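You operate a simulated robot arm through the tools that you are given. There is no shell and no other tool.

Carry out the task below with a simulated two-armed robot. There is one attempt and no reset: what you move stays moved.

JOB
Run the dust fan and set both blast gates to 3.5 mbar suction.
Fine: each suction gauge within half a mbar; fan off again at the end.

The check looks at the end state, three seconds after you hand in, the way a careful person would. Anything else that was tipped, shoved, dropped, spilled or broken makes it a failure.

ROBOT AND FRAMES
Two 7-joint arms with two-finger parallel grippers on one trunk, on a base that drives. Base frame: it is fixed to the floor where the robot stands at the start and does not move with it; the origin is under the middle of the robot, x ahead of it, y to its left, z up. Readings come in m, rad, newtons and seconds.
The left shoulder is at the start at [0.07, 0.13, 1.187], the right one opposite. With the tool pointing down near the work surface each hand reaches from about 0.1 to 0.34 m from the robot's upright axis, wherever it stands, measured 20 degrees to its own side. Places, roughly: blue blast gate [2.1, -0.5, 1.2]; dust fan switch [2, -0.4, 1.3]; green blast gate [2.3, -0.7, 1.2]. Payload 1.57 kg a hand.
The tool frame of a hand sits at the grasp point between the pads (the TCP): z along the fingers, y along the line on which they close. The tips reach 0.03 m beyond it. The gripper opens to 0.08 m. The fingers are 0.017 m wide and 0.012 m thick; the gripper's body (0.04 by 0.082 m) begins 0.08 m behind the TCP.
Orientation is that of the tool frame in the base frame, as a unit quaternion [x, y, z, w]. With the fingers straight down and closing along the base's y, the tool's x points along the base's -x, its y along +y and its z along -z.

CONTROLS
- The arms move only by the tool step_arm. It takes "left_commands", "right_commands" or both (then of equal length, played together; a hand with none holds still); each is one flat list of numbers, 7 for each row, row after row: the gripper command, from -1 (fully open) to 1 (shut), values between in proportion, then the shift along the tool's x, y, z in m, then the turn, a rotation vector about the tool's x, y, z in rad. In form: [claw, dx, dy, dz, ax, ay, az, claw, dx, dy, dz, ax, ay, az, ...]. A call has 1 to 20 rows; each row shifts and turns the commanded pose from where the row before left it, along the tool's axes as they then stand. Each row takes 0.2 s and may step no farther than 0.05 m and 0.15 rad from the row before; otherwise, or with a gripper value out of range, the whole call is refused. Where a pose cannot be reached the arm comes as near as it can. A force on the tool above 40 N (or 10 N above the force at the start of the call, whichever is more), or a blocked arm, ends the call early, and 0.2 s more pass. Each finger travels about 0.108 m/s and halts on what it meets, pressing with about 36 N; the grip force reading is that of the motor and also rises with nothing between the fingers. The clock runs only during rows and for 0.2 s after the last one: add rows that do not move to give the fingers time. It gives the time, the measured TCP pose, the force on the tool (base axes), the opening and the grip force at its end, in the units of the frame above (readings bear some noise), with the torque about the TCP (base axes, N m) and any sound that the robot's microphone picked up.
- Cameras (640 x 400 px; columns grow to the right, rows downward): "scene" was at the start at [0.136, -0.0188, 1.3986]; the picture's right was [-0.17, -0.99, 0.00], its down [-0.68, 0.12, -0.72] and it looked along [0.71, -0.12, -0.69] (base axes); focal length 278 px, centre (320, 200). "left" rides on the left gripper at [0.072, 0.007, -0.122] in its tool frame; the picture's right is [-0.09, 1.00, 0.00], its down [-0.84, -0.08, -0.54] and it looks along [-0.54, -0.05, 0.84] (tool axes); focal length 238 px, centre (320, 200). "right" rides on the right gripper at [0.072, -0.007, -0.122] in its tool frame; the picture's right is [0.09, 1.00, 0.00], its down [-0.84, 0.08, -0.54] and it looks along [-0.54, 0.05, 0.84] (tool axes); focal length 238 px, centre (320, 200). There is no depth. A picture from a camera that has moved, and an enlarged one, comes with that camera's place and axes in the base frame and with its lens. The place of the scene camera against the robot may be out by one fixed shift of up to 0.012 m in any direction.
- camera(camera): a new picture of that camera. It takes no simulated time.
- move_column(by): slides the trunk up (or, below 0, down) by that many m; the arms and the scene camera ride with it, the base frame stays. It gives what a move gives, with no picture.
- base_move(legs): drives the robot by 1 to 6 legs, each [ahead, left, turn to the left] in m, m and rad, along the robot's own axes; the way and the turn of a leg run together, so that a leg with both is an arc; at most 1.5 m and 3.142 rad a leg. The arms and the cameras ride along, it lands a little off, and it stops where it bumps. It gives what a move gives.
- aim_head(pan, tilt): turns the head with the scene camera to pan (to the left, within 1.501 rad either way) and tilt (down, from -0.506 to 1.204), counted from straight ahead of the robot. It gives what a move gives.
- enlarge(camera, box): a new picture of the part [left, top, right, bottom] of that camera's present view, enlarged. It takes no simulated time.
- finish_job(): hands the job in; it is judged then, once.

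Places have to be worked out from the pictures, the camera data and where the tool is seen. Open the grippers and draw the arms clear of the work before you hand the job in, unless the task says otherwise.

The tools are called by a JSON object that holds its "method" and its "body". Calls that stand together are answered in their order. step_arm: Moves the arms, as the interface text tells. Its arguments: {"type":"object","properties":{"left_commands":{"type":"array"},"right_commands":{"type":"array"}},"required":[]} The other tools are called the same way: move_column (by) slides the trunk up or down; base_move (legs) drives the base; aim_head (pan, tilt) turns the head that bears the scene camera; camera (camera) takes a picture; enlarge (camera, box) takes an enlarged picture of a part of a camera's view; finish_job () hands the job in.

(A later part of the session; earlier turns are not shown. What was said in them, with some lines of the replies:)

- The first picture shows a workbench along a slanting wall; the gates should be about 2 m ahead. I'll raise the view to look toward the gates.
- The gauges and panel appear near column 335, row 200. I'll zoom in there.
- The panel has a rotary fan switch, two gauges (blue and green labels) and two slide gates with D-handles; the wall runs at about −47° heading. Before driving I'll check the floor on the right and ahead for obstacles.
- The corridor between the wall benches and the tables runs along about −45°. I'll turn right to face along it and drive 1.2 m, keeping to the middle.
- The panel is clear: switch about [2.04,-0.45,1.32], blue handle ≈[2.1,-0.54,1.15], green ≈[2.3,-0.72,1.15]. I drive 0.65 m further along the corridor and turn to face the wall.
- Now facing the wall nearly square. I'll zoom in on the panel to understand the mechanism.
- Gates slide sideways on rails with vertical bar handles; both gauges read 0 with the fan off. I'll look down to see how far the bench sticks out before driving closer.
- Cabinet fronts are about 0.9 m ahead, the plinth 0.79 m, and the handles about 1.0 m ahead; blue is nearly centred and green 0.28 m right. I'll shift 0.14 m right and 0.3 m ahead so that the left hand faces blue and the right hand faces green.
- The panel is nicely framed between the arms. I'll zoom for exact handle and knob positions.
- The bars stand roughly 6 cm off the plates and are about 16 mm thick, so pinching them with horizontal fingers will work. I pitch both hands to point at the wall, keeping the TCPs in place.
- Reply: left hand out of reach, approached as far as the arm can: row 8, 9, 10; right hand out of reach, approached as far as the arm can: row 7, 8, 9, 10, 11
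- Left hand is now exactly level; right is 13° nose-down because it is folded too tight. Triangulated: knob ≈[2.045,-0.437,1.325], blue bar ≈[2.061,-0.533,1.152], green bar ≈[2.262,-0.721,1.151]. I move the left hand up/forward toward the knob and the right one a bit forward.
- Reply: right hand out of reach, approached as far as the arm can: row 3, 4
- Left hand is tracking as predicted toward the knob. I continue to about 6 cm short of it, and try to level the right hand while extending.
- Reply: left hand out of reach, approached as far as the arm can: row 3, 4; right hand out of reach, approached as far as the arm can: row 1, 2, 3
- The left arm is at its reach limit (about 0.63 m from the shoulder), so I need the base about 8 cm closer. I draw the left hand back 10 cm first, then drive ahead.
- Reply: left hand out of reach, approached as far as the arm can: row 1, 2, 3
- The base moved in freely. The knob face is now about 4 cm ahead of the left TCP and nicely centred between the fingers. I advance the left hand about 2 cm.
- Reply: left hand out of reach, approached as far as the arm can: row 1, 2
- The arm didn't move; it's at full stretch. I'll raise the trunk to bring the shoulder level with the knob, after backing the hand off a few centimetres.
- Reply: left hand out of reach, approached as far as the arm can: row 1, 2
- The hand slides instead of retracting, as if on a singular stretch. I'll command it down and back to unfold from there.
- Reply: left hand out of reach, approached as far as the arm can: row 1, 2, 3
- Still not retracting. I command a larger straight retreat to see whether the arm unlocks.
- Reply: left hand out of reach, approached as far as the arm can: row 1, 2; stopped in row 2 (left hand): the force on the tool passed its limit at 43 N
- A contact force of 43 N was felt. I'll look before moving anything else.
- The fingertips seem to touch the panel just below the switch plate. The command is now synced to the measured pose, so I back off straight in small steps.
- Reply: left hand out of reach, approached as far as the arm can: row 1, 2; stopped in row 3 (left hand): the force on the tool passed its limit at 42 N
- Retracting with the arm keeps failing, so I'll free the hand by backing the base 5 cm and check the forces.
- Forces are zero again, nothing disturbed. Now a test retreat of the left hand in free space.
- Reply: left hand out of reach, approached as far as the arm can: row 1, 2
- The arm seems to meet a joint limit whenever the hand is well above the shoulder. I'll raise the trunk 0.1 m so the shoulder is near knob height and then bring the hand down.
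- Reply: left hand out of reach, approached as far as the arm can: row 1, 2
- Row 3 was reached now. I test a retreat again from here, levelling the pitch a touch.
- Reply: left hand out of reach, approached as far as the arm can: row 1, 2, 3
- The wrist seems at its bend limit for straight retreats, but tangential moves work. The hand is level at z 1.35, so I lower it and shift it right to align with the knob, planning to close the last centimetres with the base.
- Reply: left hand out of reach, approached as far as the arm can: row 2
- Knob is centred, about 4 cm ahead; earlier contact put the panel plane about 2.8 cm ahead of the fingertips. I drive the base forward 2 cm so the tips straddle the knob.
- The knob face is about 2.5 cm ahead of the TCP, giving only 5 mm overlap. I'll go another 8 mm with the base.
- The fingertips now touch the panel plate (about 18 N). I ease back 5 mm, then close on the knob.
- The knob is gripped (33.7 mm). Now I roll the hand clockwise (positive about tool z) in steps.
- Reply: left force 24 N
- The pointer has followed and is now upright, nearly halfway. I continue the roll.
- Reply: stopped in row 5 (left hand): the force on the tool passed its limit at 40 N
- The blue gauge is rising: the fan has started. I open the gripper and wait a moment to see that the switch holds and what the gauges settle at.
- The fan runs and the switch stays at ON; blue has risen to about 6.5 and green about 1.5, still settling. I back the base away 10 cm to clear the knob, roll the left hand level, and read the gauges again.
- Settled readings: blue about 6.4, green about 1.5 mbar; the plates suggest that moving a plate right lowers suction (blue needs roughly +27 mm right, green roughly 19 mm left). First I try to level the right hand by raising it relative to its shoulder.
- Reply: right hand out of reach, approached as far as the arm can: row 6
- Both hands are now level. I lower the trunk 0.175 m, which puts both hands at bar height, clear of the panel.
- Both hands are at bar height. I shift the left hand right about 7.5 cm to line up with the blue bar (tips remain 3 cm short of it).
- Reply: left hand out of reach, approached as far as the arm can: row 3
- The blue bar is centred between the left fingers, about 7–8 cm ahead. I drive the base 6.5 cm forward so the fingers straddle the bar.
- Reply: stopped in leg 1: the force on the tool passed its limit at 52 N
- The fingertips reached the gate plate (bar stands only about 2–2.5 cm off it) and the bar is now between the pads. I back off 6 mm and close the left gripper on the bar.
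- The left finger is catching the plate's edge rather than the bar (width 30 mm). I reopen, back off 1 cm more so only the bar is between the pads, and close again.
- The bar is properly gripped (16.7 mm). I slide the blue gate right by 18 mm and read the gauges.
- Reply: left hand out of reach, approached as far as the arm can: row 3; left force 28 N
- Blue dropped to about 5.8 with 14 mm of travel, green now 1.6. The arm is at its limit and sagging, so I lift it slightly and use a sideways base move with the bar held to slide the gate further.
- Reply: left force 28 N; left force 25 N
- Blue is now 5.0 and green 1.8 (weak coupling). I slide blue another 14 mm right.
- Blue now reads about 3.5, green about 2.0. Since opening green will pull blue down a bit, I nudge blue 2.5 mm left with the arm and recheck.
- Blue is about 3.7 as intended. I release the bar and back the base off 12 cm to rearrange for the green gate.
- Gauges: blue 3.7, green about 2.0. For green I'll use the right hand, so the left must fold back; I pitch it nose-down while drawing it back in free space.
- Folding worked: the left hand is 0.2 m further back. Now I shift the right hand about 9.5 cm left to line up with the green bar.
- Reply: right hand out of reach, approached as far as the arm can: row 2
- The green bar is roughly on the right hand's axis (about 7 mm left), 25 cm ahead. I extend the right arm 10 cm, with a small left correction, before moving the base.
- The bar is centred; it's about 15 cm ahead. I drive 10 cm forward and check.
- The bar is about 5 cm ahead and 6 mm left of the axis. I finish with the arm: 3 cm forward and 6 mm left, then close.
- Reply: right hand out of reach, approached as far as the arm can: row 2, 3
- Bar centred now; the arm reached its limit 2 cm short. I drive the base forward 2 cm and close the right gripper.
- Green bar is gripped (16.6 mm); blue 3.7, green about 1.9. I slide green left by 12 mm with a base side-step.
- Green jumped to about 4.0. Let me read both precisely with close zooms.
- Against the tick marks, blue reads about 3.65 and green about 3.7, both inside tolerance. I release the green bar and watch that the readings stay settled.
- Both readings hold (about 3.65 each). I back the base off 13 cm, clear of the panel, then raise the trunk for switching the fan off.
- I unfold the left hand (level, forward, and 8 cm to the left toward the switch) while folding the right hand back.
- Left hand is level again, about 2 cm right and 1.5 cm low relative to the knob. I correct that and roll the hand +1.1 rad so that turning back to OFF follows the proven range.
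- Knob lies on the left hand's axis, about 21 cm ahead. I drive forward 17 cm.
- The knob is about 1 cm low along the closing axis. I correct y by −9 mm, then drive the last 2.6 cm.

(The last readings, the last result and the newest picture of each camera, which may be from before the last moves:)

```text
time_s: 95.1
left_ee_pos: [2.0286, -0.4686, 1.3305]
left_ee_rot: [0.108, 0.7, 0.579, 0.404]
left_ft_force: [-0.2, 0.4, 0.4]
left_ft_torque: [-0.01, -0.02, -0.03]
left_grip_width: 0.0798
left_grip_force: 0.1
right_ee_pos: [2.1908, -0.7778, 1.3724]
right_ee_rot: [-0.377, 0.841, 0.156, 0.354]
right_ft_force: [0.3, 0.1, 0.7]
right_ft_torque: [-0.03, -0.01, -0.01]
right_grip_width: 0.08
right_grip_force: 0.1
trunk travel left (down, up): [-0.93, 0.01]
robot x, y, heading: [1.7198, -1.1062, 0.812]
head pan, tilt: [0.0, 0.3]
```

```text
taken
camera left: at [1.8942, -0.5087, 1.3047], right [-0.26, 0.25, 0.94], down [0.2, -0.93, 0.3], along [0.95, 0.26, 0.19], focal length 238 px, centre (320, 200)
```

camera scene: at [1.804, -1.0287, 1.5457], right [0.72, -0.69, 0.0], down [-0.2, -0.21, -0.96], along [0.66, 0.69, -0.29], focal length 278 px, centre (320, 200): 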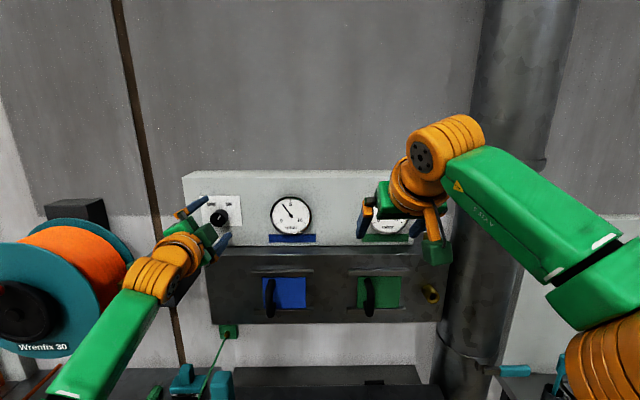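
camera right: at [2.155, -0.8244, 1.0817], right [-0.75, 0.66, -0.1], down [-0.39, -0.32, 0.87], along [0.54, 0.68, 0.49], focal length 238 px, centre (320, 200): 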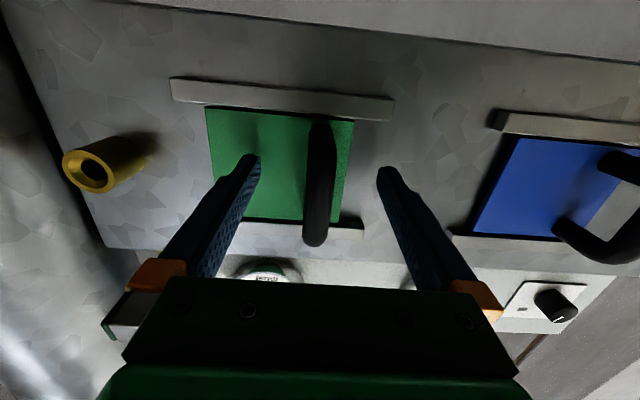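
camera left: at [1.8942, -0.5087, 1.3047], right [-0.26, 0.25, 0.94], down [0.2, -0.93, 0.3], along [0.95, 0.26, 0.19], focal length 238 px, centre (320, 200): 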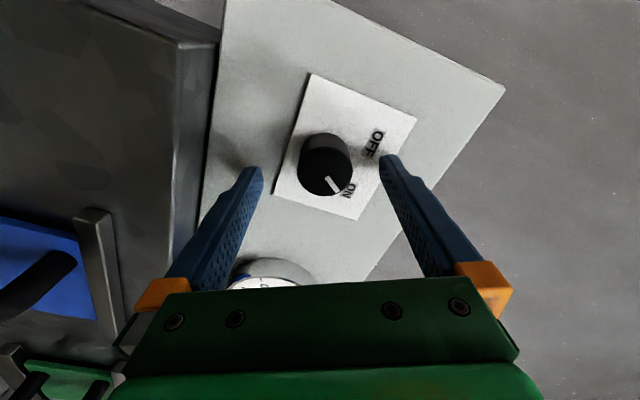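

Well aligned; 4 mm more, then I close on the knob.

{"method": "base_move", "body": {"legs": [[0.004, 0, 0]]}}

{"method": "step_arm", "body": {"left_commands": [0, 0, 0, 0, 0, 0, 0, 0.4, 0, 0, 0, 0, 0, 0, 0.4, 0, 0, 0, 0, 0, 0]}}

{"method": "camera", "body": {"camera": "left"}}

```text
time_s: 95.8
left_ee_pos: [2.0323, -0.4642, 1.3294]
left_ee_rot: [0.108, 0.7, 0.58, 0.403]
left_ft_force: [-1.6, -0.8, -0.9]
left_ft_torque: [-0.01, -0.05, 0.06]
left_grip_width: 0.0797
left_grip_force: 0.0
right_ee_pos: [2.1945, -0.7745, 1.3726]
right_ee_rot: [-0.377, 0.841, 0.157, 0.354]
right_ft_force: [0.6, 0.8, 1.1]
right_ft_torque: [-0.03, 0.0, -0.01]
right_grip_width: 0.0803
right_grip_force: 0.1
trunk travel left (down, up): [-0.93, 0.01]
robot x, y, heading: [1.7238, -1.1049, 0.813]
head pan, tilt: [0.0, 0.3]
```

```text
time_s: 96.7
left_ee_pos: [2.0294, -0.4619, 1.33]
left_ee_rot: [0.106, 0.7, 0.58, 0.404]
left_ft_force: [-1.1, 9.3, 13.1]
left_ft_torque: [0.27, -0.13, 0.11]
left_grip_width: 0.0366
left_grip_force: 7.3
right_ee_pos: [2.1923, -0.7724, 1.3727]
right_ee_rot: [-0.378, 0.841, 0.156, 0.354]
right_ft_force: [-0.3, -0.5, 0.4]
right_ft_torque: [0.02, -0.05, 0.01]
right_grip_width: 0.0798
right_grip_force: 0.0
trunk travel left (down, up): [-0.93, 0.01]
robot x, y, heading: [1.7207, -1.1062, 0.815]
head pan, tilt: [0.0, 0.3]
```

```text
taken
camera left: at [1.8946, -0.5031, 1.3046], right [-0.26, 0.25, 0.93], down [0.2, -0.93, 0.3], along [0.95, 0.26, 0.19], focal length 238 px, centre (320, 200)
```

left: 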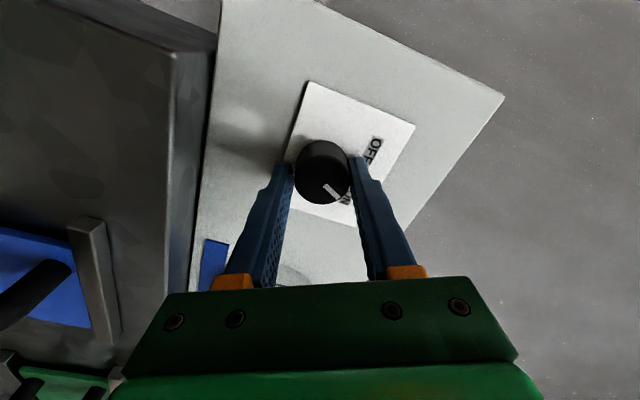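

The pads are at the knob but not fully pressed yet. I close further for a moment, then begin the turn back.

{"method": "step_arm", "body": {"left_commands": [0.5, 0, 0, 0, 0, 0, 0, 0.5, 0, 0, 0, 0, 0, 0, 0.5, 0, 0, 0, 0, 0, 0]}}

```text
time_s: 97.5
left_ee_pos: [2.0295, -0.4624, 1.3304]
left_ee_rot: [0.107, 0.7, 0.58, 0.404]
left_ft_force: [-0.2, 11.5, 17.4]
left_ft_torque: [0.4, -0.25, 0.04]
left_grip_width: 0.037
left_grip_force: 9.9
right_ee_pos: [2.1902, -0.7718, 1.3724]
right_ee_rot: [-0.378, 0.84, 0.157, 0.356]
right_ft_force: [0.4, 0.2, 0.3]
right_ft_torque: [0.0, 0.02, 0.01]
right_grip_width: 0.0802
right_grip_force: 0.1
trunk travel left (down, up): [-0.93, 0.01]
robot x, y, heading: [1.7238, -1.1049, 0.81]
head pan, tilt: [0.0, 0.3]
```

The tool feels about 19 N upward, so only the upper pad presses. I shift +3 mm along the closing axis to centre the grip.

{"method": "step_arm", "body": {"left_commands": [0.5, 0, 0.003, 0, 0, 0, 0, 0.5, 0, 0, 0, 0, 0, 0, 0.5, 0, 0, 0, 0, 0, 0]}}

```text
time_s: 98.2
left_ee_pos: [2.0284, -0.4615, 1.3314]
left_ee_rot: [0.107, 0.7, 0.579, 0.404]
left_ft_force: [-3.4, 5.1, 7.3]
left_ft_torque: [0.92, -0.74, 0.43]
left_grip_width: 0.033
left_grip_force: 41.2
right_ee_pos: [2.1894, -0.7745, 1.3727]
right_ee_rot: [-0.377, 0.841, 0.155, 0.356]
right_ft_force: [0.4, -0.5, 0.1]
right_ft_torque: [-0.04, 0.0, 0.02]
right_grip_width: 0.0801
right_grip_force: 0.1
trunk travel left (down, up): [-0.93, 0.01]
robot x, y, heading: [1.725, -1.1029, 0.816]
head pan, tilt: [0.0, 0.3]
```

Now the knob is gripped firmly (33 mm, 41 N). I roll back counter-clockwise toward OFF.

{"method": "step_arm", "body": {"left_commands": [0.5, 0, 0, 0, 0, 0, -0.1, 0.5, 0, 0, 0, 0, 0, -0.1, 0.5, 0, 0, 0, 0, 0, -0.1, 0.5, 0, 0, 0, 0, 0, -0.1, 0.5, 0, 0, 0, 0, 0, -0.1, 0.5, 0, 0, 0, 0, 0, -0.1]}}

{"method": "camera", "body": {"camera": "left"}}

```text
time_s: 99.7
left_ee_pos: [2.0269, -0.4606, 1.3338]
left_ee_rot: [-0.106, 0.699, 0.434, 0.559]
left_ft_force: [-1.1, 13.5, 20.1]
left_ft_torque: [1.16, -0.97, 0.51]
left_grip_width: 0.033
left_grip_force: 41.1
right_ee_pos: [2.1897, -0.773, 1.3739]
right_ee_rot: [-0.378, 0.84, 0.157, 0.356]
right_ft_force: [0.1, 0.0, -0.8]
right_ft_torque: [-0.01, 0.01, 0.01]
right_grip_width: 0.0798
right_grip_force: 0.0
trunk travel left (down, up): [-0.93, 0.01]
robot x, y, heading: [1.7231, -1.1029, 0.81]
head pan, tilt: [0.0, 0.3]
```

```text
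taken
camera left: at [1.9117, -0.5199, 1.2738], right [-0.6, 0.57, 0.57], down [-0.03, -0.72, 0.69], along [0.8, 0.4, 0.45], focal length 238 px, centre (320, 200)
```

left: 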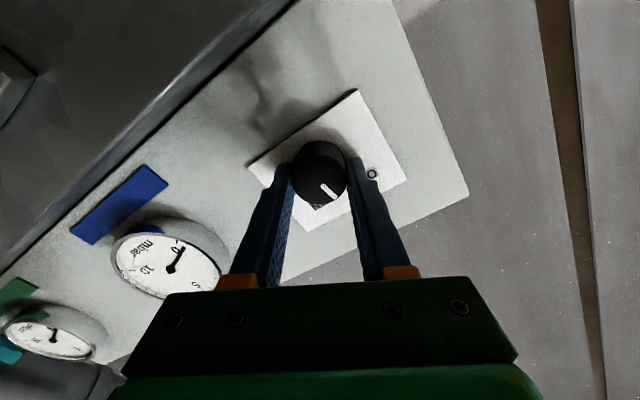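

Knob follows and suction is already falling. I continue the turn to the OFF stop.

{"method": "step_arm", "body": {"left_commands": [0.5, -0.001, 0.001, 0, 0, 0, -0.1, 0.5, 0, 0, 0, 0, 0, -0.1, 0.5, 0, 0, 0, 0, 0, -0.1, 0.5, 0, 0, 0, 0, 0, -0.1, 0.5, 0, 0, 0, 0, 0, -0.1, 0.5, 0, 0, 0, 0, 0, -0.08]}}

{"method": "camera", "body": {"camera": "left"}}

{"method": "enlarge", "body": {"camera": "scene", "box": [170, 150, 460, 330]}}

```text
time_s: 101.0
left_ee_pos: [2.0252, -0.4595, 1.3336]
left_ee_rot: [-0.303, 0.642, 0.256, 0.657]
left_ft_force: [-7.9, 4.9, 2.3]
left_ft_torque: [0.7, 0.37, 1.37]
left_grip_width: 0.0335
left_grip_force: 41.3
right_ee_pos: [2.1876, -0.7714, 1.3739]
right_ee_rot: [-0.378, 0.841, 0.154, 0.355]
right_ft_force: [0.1, -0.3, -1.2]
right_ft_torque: [0.01, 0.01, -0.01]
right_grip_width: 0.0798
right_grip_force: 0.0
trunk travel left (down, up): [-0.93, 0.01]
robot x, y, heading: [1.7238, -1.1026, 0.808]
head pan, tilt: [0.0, 0.3]
```

```text
taken
camera left: at [1.9384, -0.5461, 1.261], right [-0.73, 0.69, 0.02], down [-0.36, -0.4, 0.84], along [0.59, 0.6, 0.54], focal length 238 px, centre (320, 200)
```

left: 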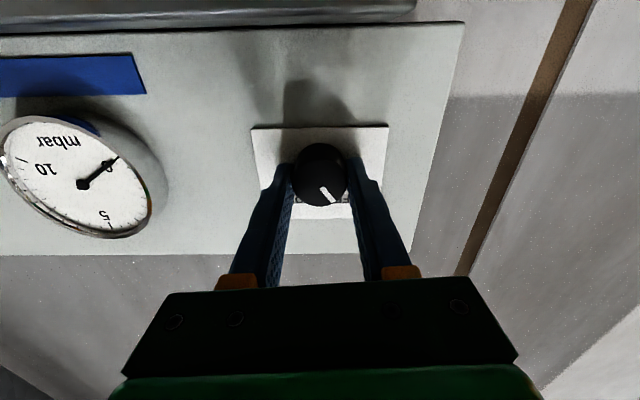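

```text
2.21 times, centred on (315, 240) of scene
camera zoom: at [1.8201, -1.0014, 1.5452], right [0.73, -0.69, 0.0], down [-0.2, -0.22, -0.96], along [0.66, 0.69, -0.29], focal length 612 px, centre (331, 112)
```

zoom: 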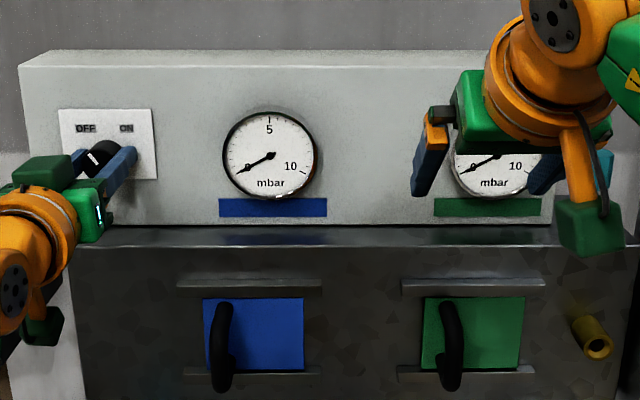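

Both gauges are at 0 and the knob points at OFF. I open the gripper, wait, and back the base away.

{"method": "step_arm", "body": {"left_commands": [-1, 0, 0, 0, 0, 0, 0, -1, 0, 0, 0, 0, 0, 0, -1, 0, 0, 0, 0, 0, 0, -1, 0, 0, 0, 0, 0, 0]}}

{"method": "base_move", "body": {"legs": [[-0.2, 0, 0]]}}

{"method": "camera", "body": {"camera": "scene"}}

{"method": "enlarge", "body": {"camera": "scene", "box": [190, 140, 450, 302]}}

```text
time_s: 102.0
left_ee_pos: [2.0321, -0.4648, 1.3349]
left_ee_rot: [-0.299, 0.642, 0.257, 0.657]
left_ft_force: [-0.2, -3.7, -0.8]
left_ft_torque: [-0.03, -0.02, 0.05]
left_grip_width: 0.0784
left_grip_force: 0.0
right_ee_pos: [2.1954, -0.7764, 1.373]
right_ee_rot: [-0.377, 0.841, 0.158, 0.355]
right_ft_force: [-0.4, 0.4, 0.1]
right_ft_torque: [-0.01, 0.0, 0.0]
right_grip_width: 0.08
right_grip_force: 0.1
trunk travel left (down, up): [-0.93, 0.01]
robot x, y, heading: [1.7257, -1.1035, 0.809]
head pan, tilt: [0.0, 0.3]
```

```text
time_s: 103.6
left_ee_pos: [1.9002, -0.603, 1.3304]
left_ee_rot: [-0.3, 0.643, 0.256, 0.656]
left_ft_force: [-0.2, 0.3, -0.7]
left_ft_torque: [-0.02, -0.01, -0.02]
left_grip_width: 0.0801
left_grip_force: 0.1
right_ee_pos: [2.0627, -0.915, 1.3701]
right_ee_rot: [-0.377, 0.842, 0.157, 0.353]
right_ft_force: [0.7, -0.6, 0.4]
right_ft_torque: [-0.01, 0.0, -0.02]
right_grip_width: 0.0799
right_grip_force: 0.0
trunk travel left (down, up): [-0.93, 0.01]
robot x, y, heading: [1.5877, -1.2454, 0.811]
head pan, tilt: [0.0, 0.3]
```

```text
taken
camera scene: at [1.6949, -1.1437, 1.5445], right [0.72, -0.69, 0.0], down [-0.21, -0.22, -0.95], along [0.66, 0.69, -0.3], focal length 278 px, centre (320, 200)
```

scene: 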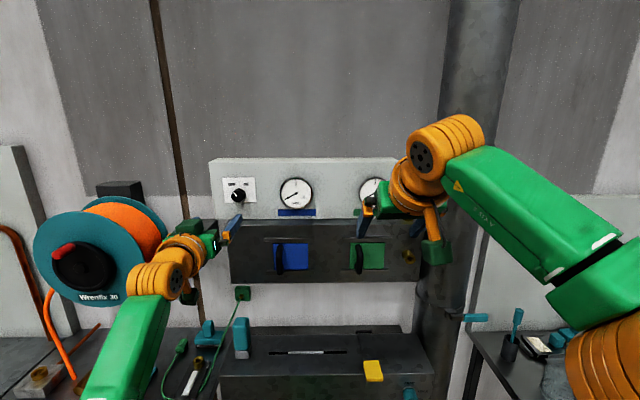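

```text
2.46 times, centred on (320, 221) of scene
camera zoom: at [1.6949, -1.1437, 1.5445], right [0.72, -0.69, 0.0], down [-0.21, -0.22, -0.95], along [0.66, 0.69, -0.3], focal length 683 px, centre (320, 148)
```

zoom: 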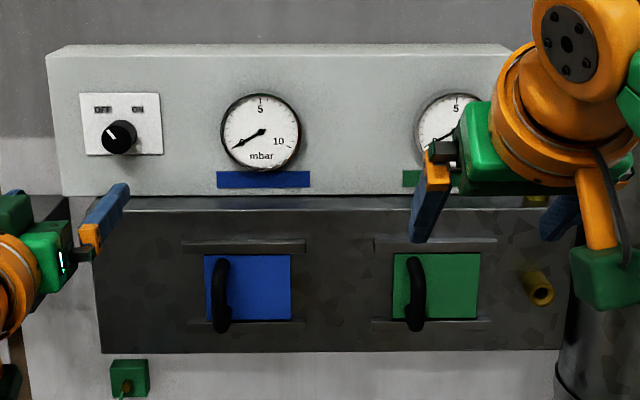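

Fan is off, gauges at 0, gates unchanged. I fold the left hand back and move the base another 15 cm away, then take a last look.

{"method": "step_arm", "body": {"left_commands": [-1, 0, 0, -0.02, 0, 0.12, 0, -1, 0, 0, -0.025, 0, 0.12, 0, -1, 0, 0, -0.025, 0, 0.12, 0, -1, 0, 0, -0.025, 0, 0.12, 0, -1, 0, 0, -0.025, 0, 0.12, 0]}}

{"method": "base_move", "body": {"legs": [[-0.15, 0, 0]]}}

{"method": "camera", "body": {"camera": "scene"}}

{"method": "enlarge", "body": {"camera": "scene", "box": [220, 140, 440, 280]}}

```text
time_s: 104.8
left_ee_pos: [1.8143, -0.6881, 1.3656]
left_ee_rot: [-0.363, 0.808, 0.157, 0.437]
left_ft_force: [-0.5, -0.5, 0.0]
left_ft_torque: [-0.02, -0.01, -0.02]
left_grip_width: 0.0798
left_grip_force: 0.1
right_ee_pos: [2.0582, -0.9202, 1.3734]
right_ee_rot: [-0.378, 0.841, 0.157, 0.354]
right_ft_force: [0.7, 0.2, 0.0]
right_ft_torque: [0.01, 0.03, 0.01]
right_grip_width: 0.08
right_grip_force: 0.1
trunk travel left (down, up): [-0.93, 0.01]
robot x, y, heading: [1.5844, -1.2511, 0.809]
head pan, tilt: [0.0, 0.3]
```

```text
time_s: 106.2
left_ee_pos: [1.7111, -0.7944, 1.3635]
left_ee_rot: [-0.362, 0.809, 0.155, 0.437]
left_ft_force: [-0.3, -0.3, 0.9]
left_ft_torque: [0.0, -0.02, 0.01]
left_grip_width: 0.08
left_grip_force: 0.1
right_ee_pos: [1.9551, -1.026, 1.3689]
right_ee_rot: [-0.376, 0.843, 0.155, 0.353]
right_ft_force: [0.6, 1.0, -1.4]
right_ft_torque: [0.02, 0.02, -0.04]
right_grip_width: 0.0801
right_grip_force: 0.0
trunk travel left (down, up): [-0.93, 0.01]
robot x, y, heading: [1.4795, -1.3573, 0.807]
head pan, tilt: [0.0, 0.3]
```

```text
taken
camera scene: at [1.5885, -1.2551, 1.5445], right [0.72, -0.69, 0.0], down [-0.21, -0.22, -0.95], along [0.66, 0.69, -0.3], focal length 278 px, centre (320, 200)
```

scene: 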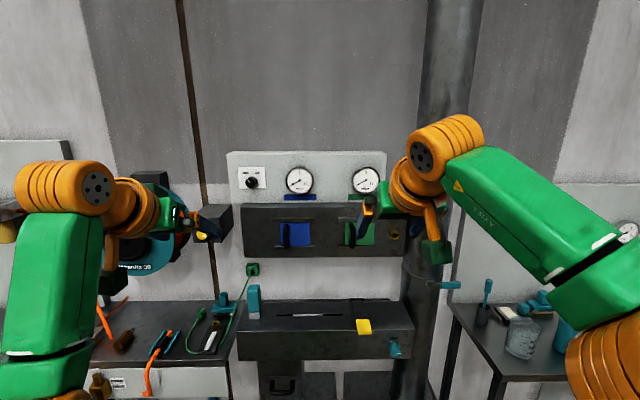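

```text
2.86 times, centred on (330, 210) of scene
camera zoom: at [1.5885, -1.2551, 1.5445], right [0.72, -0.69, 0.0], down [-0.21, -0.22, -0.95], along [0.66, 0.69, -0.3], focal length 793 px, centre (291, 171)
```

zoom: 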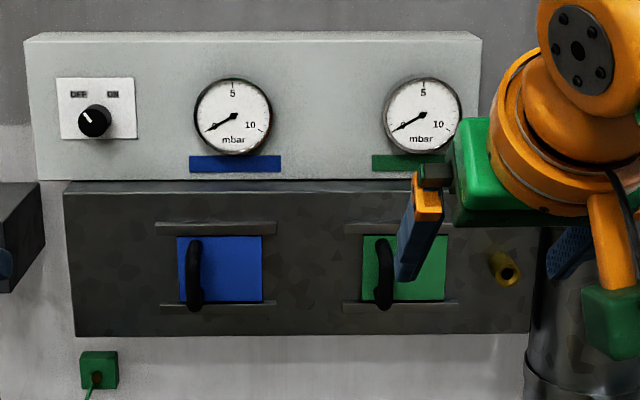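

The switch points to OFF, both gauges rest at 0, and the gates are where they gave about 3.65 mbar each. The grippers are open and clear, and nothing else looks disturbed, so I hand in.

{"method": "finish_job", "body": {}}

```text
The job is handed in.
```

I ran the fan, set both blast gates to about 3.65 mbar, turned the fan off again and handed the job in.

- **Gates:** with the fan running, blue read about 3.65 mbar and green about 3.7, after an overall start of about 6.4 and 1.5. Both readings held after I let go of the handles. They are within half a mbar of 3.5, read against the tick marks in close-up pictures.
- **Fan:** the switch points to OFF and both gauges have fallen back to 0.
- **Surroundings:** the last pictures show nothing tipped, moved or dropped. The left fingers did press lightly on the panel and the blue gate plate while I was lining up. The strongest contact was about 52 N, and I saw no damage from it.
- **Robot:** both grippers are open, and the arms and base are drawn well clear of the panel.
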